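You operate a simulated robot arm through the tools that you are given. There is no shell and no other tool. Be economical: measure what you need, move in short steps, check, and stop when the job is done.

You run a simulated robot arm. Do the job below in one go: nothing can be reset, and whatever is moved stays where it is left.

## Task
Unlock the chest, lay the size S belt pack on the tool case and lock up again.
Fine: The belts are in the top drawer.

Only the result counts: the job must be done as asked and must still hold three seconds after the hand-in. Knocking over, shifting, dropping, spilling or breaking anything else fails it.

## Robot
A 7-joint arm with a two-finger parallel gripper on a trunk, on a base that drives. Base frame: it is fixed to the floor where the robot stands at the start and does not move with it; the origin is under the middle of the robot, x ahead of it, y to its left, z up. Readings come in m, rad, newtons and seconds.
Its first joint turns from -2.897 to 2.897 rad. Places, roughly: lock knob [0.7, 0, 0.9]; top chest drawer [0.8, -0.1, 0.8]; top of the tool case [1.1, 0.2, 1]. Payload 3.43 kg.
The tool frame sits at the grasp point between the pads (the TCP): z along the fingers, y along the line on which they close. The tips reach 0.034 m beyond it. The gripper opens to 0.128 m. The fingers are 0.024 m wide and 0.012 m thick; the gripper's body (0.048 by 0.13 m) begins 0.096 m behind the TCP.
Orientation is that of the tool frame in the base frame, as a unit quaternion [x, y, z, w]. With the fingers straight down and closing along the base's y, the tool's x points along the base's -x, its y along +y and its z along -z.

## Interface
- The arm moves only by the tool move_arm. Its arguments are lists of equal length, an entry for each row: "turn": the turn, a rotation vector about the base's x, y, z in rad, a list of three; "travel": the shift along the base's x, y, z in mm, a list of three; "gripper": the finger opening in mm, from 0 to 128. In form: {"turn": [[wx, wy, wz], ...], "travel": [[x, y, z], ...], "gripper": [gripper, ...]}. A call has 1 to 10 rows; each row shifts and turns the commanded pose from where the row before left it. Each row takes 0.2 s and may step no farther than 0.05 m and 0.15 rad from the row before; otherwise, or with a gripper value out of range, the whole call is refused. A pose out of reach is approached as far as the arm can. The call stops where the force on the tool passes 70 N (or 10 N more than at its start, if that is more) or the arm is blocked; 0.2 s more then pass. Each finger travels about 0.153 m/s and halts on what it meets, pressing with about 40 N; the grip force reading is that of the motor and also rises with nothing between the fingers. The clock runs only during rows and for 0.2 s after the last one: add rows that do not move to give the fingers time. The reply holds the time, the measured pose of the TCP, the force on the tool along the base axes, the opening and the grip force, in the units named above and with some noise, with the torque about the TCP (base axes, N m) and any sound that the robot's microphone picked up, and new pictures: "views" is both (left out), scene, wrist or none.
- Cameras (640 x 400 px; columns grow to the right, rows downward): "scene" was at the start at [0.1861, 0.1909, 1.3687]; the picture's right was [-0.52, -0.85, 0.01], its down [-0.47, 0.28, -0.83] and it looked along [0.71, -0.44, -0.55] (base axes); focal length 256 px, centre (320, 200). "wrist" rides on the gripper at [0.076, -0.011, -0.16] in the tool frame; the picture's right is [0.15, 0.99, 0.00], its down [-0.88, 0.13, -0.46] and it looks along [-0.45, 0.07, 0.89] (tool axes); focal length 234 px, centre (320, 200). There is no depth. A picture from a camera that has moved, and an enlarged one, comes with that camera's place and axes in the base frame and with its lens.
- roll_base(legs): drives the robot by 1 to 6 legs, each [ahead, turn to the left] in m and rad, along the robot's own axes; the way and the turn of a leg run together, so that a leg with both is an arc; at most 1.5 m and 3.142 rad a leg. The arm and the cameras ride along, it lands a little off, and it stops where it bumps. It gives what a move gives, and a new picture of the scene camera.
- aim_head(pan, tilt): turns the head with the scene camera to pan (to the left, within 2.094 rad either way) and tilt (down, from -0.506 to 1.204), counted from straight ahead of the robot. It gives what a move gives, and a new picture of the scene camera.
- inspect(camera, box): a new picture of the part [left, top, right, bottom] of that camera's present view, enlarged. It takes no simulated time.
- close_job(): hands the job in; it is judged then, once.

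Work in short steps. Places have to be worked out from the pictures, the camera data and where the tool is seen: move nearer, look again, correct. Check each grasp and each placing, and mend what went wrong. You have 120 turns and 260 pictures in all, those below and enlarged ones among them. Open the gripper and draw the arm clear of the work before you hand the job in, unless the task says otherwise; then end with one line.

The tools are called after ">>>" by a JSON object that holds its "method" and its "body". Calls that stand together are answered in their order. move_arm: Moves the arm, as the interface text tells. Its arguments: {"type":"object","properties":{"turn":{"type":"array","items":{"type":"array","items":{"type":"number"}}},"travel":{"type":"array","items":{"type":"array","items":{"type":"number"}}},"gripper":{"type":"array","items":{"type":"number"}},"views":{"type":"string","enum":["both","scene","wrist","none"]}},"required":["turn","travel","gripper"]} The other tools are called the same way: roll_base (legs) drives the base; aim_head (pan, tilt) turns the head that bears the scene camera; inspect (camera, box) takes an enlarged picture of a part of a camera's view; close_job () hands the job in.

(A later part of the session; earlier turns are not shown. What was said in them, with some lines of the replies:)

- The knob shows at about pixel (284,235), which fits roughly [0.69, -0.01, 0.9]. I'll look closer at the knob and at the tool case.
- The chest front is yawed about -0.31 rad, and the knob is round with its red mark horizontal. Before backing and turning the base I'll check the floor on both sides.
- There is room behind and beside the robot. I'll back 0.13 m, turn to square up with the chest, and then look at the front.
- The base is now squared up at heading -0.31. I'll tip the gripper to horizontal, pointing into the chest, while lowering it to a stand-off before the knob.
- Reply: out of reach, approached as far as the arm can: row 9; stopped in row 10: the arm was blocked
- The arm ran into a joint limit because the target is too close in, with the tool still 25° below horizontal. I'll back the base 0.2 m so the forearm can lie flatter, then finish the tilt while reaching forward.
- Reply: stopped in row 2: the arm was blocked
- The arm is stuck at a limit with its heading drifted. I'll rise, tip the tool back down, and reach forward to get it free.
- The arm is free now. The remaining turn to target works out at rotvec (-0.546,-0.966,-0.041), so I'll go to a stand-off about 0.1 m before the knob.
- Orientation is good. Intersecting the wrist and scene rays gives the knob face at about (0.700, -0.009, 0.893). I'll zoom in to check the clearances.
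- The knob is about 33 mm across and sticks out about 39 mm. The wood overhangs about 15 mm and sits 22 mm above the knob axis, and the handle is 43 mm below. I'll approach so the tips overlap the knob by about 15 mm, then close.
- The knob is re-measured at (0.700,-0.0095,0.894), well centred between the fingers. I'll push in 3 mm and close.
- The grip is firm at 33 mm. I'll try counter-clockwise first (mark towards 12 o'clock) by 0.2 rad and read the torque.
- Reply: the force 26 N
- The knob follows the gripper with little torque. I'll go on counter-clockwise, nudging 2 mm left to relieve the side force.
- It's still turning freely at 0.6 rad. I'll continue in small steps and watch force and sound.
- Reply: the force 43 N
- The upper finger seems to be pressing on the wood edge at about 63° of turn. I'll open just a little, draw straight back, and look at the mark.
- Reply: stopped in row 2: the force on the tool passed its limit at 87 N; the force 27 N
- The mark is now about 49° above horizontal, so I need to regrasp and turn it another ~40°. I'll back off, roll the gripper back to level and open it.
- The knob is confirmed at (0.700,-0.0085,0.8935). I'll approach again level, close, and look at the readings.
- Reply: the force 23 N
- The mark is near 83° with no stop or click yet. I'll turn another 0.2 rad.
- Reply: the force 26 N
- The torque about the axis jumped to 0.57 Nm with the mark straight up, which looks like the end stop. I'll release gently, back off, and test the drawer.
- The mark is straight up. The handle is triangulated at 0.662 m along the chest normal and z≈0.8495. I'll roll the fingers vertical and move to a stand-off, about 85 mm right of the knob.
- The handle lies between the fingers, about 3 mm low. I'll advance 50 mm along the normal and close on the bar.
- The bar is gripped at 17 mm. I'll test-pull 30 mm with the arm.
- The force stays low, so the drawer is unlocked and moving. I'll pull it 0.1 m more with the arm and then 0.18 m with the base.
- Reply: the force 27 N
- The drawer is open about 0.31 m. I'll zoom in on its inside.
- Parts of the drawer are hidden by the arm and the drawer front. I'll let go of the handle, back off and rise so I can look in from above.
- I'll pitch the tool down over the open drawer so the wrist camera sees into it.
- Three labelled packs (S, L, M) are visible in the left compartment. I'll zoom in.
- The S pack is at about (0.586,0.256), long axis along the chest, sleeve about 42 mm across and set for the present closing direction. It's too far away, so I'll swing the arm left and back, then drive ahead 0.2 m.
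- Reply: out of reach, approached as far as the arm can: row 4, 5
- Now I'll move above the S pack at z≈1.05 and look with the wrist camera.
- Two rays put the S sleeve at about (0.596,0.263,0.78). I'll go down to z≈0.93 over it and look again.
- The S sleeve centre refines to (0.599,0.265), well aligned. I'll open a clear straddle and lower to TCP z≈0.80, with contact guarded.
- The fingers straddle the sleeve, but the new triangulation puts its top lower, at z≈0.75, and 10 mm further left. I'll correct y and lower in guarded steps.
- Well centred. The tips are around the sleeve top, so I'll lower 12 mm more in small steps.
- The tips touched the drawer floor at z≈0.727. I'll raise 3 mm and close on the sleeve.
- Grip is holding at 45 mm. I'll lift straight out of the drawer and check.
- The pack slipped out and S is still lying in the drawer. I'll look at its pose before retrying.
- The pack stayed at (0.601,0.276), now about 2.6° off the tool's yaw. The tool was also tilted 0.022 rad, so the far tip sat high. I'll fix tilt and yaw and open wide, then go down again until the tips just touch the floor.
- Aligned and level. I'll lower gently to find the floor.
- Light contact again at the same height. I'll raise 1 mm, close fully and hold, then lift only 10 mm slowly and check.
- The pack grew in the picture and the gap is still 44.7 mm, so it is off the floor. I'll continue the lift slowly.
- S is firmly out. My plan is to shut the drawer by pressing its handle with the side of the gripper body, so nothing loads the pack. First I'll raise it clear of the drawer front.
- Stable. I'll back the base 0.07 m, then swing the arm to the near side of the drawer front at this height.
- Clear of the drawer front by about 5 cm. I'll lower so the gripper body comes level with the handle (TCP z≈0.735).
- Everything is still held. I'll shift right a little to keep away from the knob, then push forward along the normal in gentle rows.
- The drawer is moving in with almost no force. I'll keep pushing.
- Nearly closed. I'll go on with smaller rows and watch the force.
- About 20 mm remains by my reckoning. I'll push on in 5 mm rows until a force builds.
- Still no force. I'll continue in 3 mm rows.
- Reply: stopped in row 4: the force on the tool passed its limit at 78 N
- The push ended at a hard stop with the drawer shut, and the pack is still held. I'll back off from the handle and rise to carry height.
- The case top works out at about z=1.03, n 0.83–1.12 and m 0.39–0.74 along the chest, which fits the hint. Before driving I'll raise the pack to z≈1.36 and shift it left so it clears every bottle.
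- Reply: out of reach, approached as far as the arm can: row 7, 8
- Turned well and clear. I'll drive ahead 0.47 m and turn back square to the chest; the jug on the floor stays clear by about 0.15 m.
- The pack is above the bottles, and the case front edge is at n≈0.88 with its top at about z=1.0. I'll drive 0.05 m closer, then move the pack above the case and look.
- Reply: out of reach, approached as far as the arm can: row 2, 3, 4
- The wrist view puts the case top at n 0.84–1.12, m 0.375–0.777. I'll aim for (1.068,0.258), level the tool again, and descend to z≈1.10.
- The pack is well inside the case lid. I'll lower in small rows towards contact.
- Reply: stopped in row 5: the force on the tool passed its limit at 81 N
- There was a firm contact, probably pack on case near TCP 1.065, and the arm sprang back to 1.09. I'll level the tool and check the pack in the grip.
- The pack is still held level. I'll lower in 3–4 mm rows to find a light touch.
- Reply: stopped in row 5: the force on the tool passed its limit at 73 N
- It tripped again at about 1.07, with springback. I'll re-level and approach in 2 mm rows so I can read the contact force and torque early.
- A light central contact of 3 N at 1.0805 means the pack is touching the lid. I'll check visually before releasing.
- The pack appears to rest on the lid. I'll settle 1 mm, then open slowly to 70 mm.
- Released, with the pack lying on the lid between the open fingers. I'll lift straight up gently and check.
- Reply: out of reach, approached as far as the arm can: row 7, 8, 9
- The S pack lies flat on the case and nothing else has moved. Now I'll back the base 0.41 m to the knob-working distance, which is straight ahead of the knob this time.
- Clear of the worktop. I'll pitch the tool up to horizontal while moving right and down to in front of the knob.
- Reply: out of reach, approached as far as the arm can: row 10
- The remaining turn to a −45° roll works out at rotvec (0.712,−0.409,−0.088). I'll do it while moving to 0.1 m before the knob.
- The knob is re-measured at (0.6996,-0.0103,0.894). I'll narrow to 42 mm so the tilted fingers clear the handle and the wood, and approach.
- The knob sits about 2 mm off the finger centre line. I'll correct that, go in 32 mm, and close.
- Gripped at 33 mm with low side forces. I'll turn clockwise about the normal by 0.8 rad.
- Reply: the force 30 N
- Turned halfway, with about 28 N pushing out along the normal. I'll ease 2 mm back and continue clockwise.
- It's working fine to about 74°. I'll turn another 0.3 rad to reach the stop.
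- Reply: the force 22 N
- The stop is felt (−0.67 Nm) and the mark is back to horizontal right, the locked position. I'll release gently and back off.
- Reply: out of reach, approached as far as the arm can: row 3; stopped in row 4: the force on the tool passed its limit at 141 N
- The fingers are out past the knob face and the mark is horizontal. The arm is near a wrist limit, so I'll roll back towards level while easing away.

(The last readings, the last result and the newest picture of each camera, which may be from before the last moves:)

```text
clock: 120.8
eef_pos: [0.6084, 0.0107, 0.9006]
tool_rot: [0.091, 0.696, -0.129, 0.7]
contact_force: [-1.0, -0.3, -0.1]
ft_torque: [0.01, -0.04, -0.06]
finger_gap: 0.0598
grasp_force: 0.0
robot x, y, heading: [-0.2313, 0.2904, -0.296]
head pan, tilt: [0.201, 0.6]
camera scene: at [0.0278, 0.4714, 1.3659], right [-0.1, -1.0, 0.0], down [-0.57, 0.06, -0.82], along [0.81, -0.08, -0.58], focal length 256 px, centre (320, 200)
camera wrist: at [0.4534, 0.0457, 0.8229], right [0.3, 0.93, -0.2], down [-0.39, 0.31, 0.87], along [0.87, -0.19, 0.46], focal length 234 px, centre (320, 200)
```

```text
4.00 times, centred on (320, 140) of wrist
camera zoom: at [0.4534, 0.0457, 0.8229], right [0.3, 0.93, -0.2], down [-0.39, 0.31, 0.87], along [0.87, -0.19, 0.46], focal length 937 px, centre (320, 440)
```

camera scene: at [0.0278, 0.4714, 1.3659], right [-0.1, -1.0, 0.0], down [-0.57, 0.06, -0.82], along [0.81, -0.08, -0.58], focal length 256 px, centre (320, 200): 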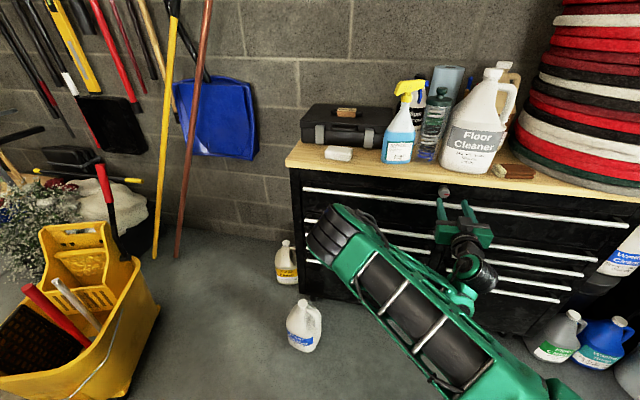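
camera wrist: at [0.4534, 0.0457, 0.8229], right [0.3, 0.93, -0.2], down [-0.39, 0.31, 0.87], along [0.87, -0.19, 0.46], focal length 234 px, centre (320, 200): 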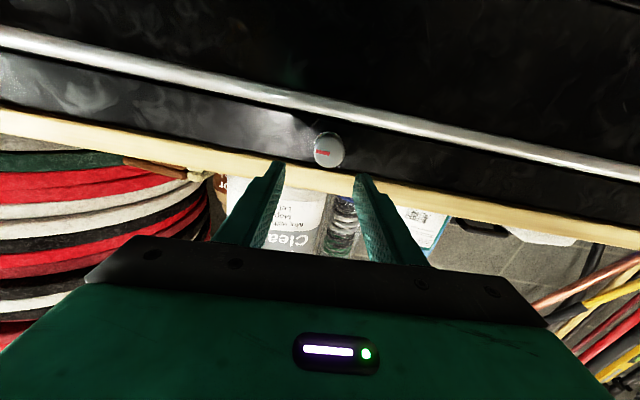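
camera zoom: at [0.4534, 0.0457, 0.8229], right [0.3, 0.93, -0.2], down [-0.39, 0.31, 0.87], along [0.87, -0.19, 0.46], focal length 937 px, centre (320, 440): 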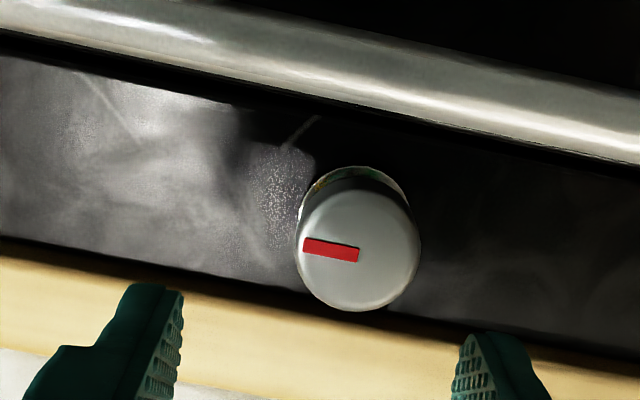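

The mark is parallel to the handle, as at the start. I'll verify that the drawer is flush and the pack is still on the case.

>>> {"method": "inspect", "body": {"camera": "scene", "box": [400, 170, 480, 220]}}

>>> {"method": "inspect", "body": {"camera": "scene", "box": [280, 80, 640, 305]}}

```text
8.00 times, centred on (440, 195) of scene
camera zoom: at [0.0278, 0.4714, 1.3659], right [-0.1, -1.0, 0.0], down [-0.57, 0.06, -0.82], along [0.81, -0.08, -0.58], focal length 2046 px, centre (-640, 240)
```

zoom: 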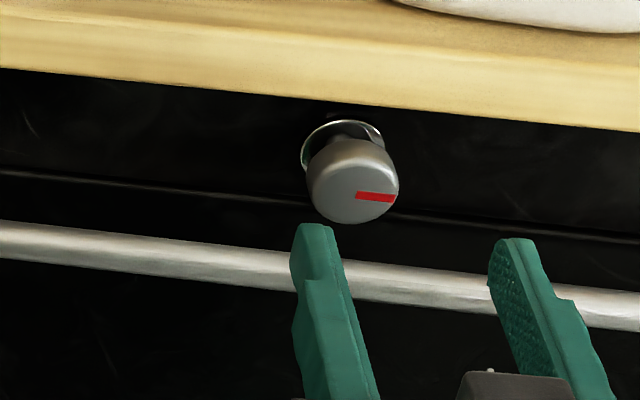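

```text
1.78 times, centred on (460, 192) of scene
camera zoom: at [0.0278, 0.4714, 1.3659], right [-0.1, -1.0, 0.0], down [-0.57, 0.06, -0.82], along [0.81, -0.08, -0.58], focal length 455 px, centre (71, 213)
```

zoom: 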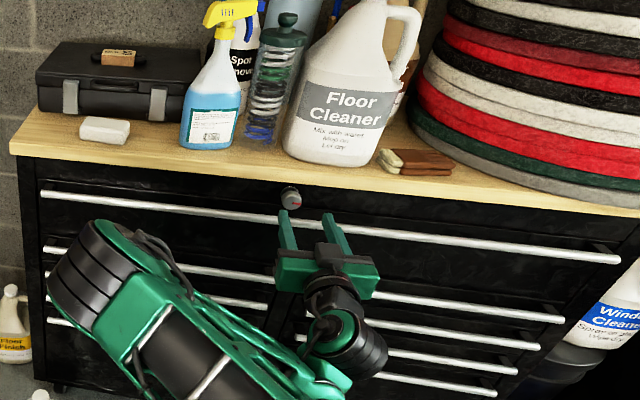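

Using the knob as reference, the handle sits at its original depth, so the drawer is shut. To be sure it's locked I'll do a gentle pull test, rolling the fingers vertical beside the knob again.

>>> {"method": "move_arm", "body": {"turn": [[-0.142, 0.0451, 0], [-0.142, 0.0451, 0], [-0.142, 0.0451, 0], [-0.142, 0.0451, 0], [-0.142, 0.0451, 0], [-0.142, 0.0451, 0], [-0.142, 0.0451, 0], [-0.142, 0.0451, 0], [-0.142, 0.0451, 0], [-0.142, 0.0451, 0]], "travel": [[-10, 3, 0], [-10, 3, 0], [0, -8, -5], [0, -10, -6], [0, -12, -7], [0, -12, -7], [0, -12, -8], [0, -12, -8], [0, -9, -8], [0, 0, -5]], "gripper": [60, 60, 60, 60, 60, 60, 60, 60, 60, 60], "views": "both"}}

```text
clock: 123.0
eef_pos: [0.5879, -0.0587, 0.8442]
tool_rot: [-0.413, 0.572, -0.563, 0.431]
contact_force: [-0.4, 0.0, -0.1]
ft_torque: [0.0, 0.03, 0.0]
finger_gap: 0.0602
grasp_force: 0.0
robot x, y, heading: [-0.2324, 0.2888, -0.299]
head pan, tilt: [0.201, 0.6]
camera scene: at [0.0279, 0.4713, 1.3659], right [-0.1, -1.0, 0.0], down [-0.57, 0.06, -0.82], along [0.81, -0.08, -0.58], focal length 256 px, centre (320, 200)
camera wrist: at [0.4136, -0.0846, 0.8518], right [-0.03, -0.12, -0.99], down [-0.18, 0.98, -0.11], along [0.98, 0.18, -0.05], focal length 234 px, centre (320, 200)
```

scene: 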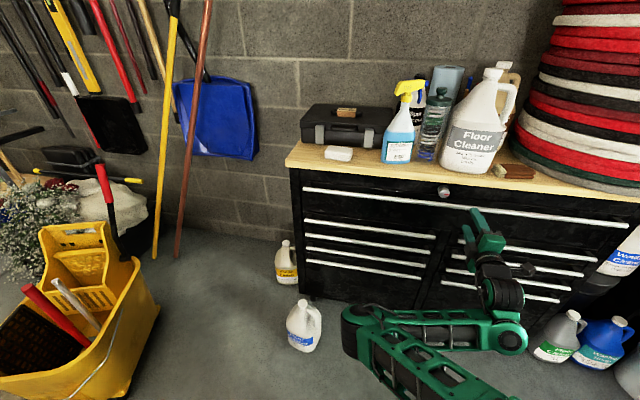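
wrist: 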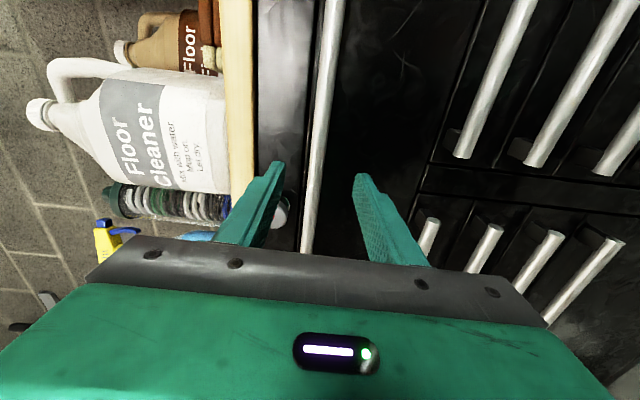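

The handle is between the fingers. I'll advance 72 mm and close on it.

>>> {"method": "move_arm", "body": {"turn": [[0, 0, 0], [0, 0, 0], [0, 0, 0], [0, 0, 0], [0, 0, 0], [0, 0, 0], [0, 0, 0], [0, 0, 0], [0, 0, 0]], "travel": [[15, -5, 1], [18, -6, 1], [18, -5, 0], [17, -5.5, 0], [0, 0, 0], [0, 0, 0], [0, 0, 0], [0, 0, 0], [0, 0, 0]], "gripper": [60, 60, 60, 60, 60, 30, 10, 10, 10], "views": "wrist"}}

```text
clock: 125.0
eef_pos: [0.6554, -0.0794, 0.8468]
tool_rot: [-0.412, 0.572, -0.563, 0.431]
contact_force: [1.5, -2.4, 5.1]
ft_torque: [-1.14, 0.3, 0.16]
finger_gap: 0.0171
grasp_force: 44.8
robot x, y, heading: [-0.2317, 0.2891, -0.3]
head pan, tilt: [0.201, 0.6]
camera wrist: at [0.4808, -0.1067, 0.8552], right [-0.03, -0.11, -0.99], down [-0.18, 0.98, -0.11], along [0.98, 0.18, -0.05], focal length 234 px, centre (320, 200)
```

wrist: 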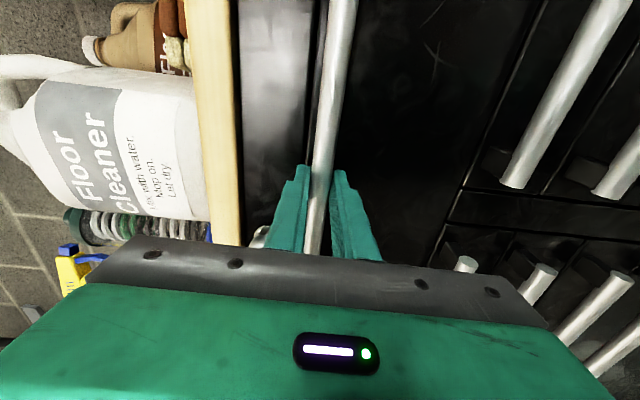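

The bar is gripped again. I'll pull gently by 4 mm and read the force.

>>> {"method": "move_arm", "body": {"turn": [[0, 0, 0], [0, 0, 0], [0, 0, 0]], "travel": [[-1.9, 0.6, 0], [-1.9, 0.6, 0], [0, 0, 0]], "gripper": [10, 10, 10], "views": "none"}}

```text
clock: 125.8
eef_pos: [0.6521, -0.0793, 0.8476]
tool_rot: [-0.412, 0.572, -0.563, 0.431]
contact_force: [16.9, -19.3, 8.7]
ft_torque: [-1.13, 0.21, -0.36]
finger_gap: 0.0172
grasp_force: 44.9
robot x, y, heading: [-0.2344, 0.2855, -0.294]
head pan, tilt: [0.201, 0.6]
```

The handle now resists with about 22 N after 3 mm, where the free pull gave about 0 N, so the drawer is locked. I'll return the 4 mm, release and withdraw.

>>> {"method": "move_arm", "body": {"turn": [[0, 0, 0], [0, 0, 0], [0, 0, 0], [0, 0, 0], [0, 0, 0], [0, 0, 0]], "travel": [[1.9, -0.6, 0], [1.9, -0.6, 0], [0, 0, 0], [0, 0, 0], [-19, 6, 0], [-28, 9, 0]], "gripper": [10, 10, 45, 45, 45, 45], "views": "scene"}}

```text
clock: 127.2
eef_pos: [0.6092, -0.0652, 0.8485]
tool_rot: [-0.412, 0.573, -0.563, 0.431]
contact_force: [0.4, 0.7, 0.2]
ft_torque: [0.02, 0.02, -0.04]
finger_gap: 0.0452
grasp_force: 0.1
robot x, y, heading: [-0.2328, 0.2855, -0.297]
head pan, tilt: [0.201, 0.6]
camera scene: at [0.028, 0.4714, 1.3659], right [-0.1, -1.0, 0.0], down [-0.57, 0.06, -0.82], along [0.81, -0.08, -0.58], focal length 256 px, centre (320, 200)
```

scene: 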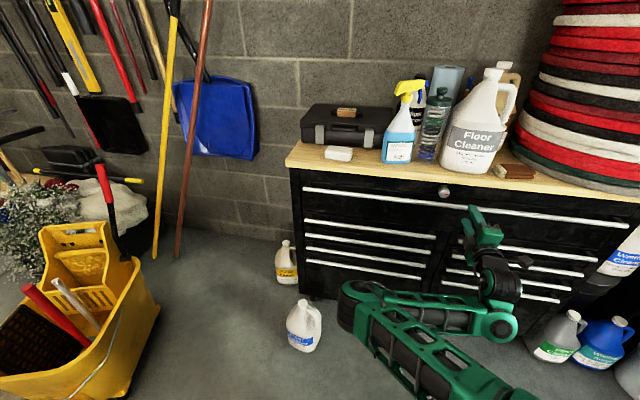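

The arm is clear of the handle. I'll drive the base back 0.15 m to draw everything away from the chest and take a last look.

>>> {"method": "roll_base", "body": {"legs": [[-0.15, 0]]}}

>>> {"method": "inspect", "body": {"camera": "scene", "box": [260, 70, 580, 270]}}

```text
clock: 128.6
eef_pos: [0.4624, -0.0206, 0.8471]
tool_rot: [-0.411, 0.573, -0.563, 0.432]
contact_force: [-0.4, 0.3, 0.3]
ft_torque: [-0.02, 0.01, 0.0]
finger_gap: 0.0452
grasp_force: 0.1
robot x, y, heading: [-0.3773, 0.3317, -0.298]
head pan, tilt: [0.201, 0.6]
camera scene: at [-0.1181, 0.5156, 1.3659], right [-0.1, -1.0, 0.0], down [-0.57, 0.06, -0.82], along [0.81, -0.08, -0.58], focal length 256 px, centre (320, 200)
```

scene: 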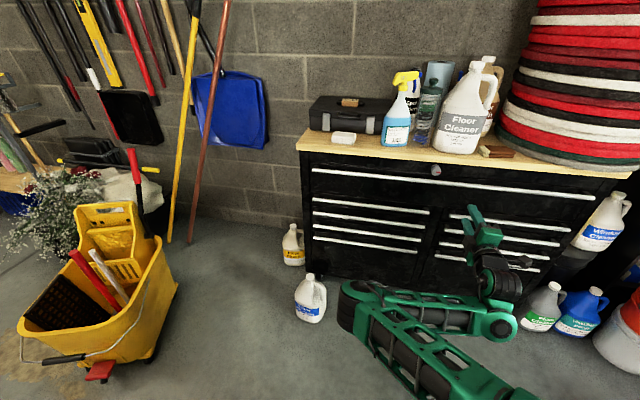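

```text
2.00 times, centred on (420, 170) of scene
camera zoom: at [-0.1181, 0.5156, 1.3659], right [-0.1, -1.0, 0.0], down [-0.57, 0.06, -0.82], along [0.81, -0.08, -0.58], focal length 511 px, centre (120, 260)
```

zoom: 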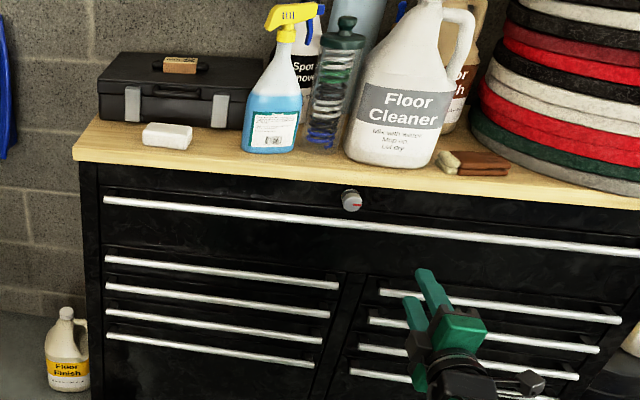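

The drawer is shut and locked, the S pack is on the case, nothing else has moved, and the gripper is open and clear. I'm handing in.

>>> {"method": "close_job", "body": {}}

```text
The job is handed in.
```

The chest was unlocked, the size S belt pack now lies on the tool case, and the top drawer is shut and locked again; a gentle pull on the handle met firm resistance.
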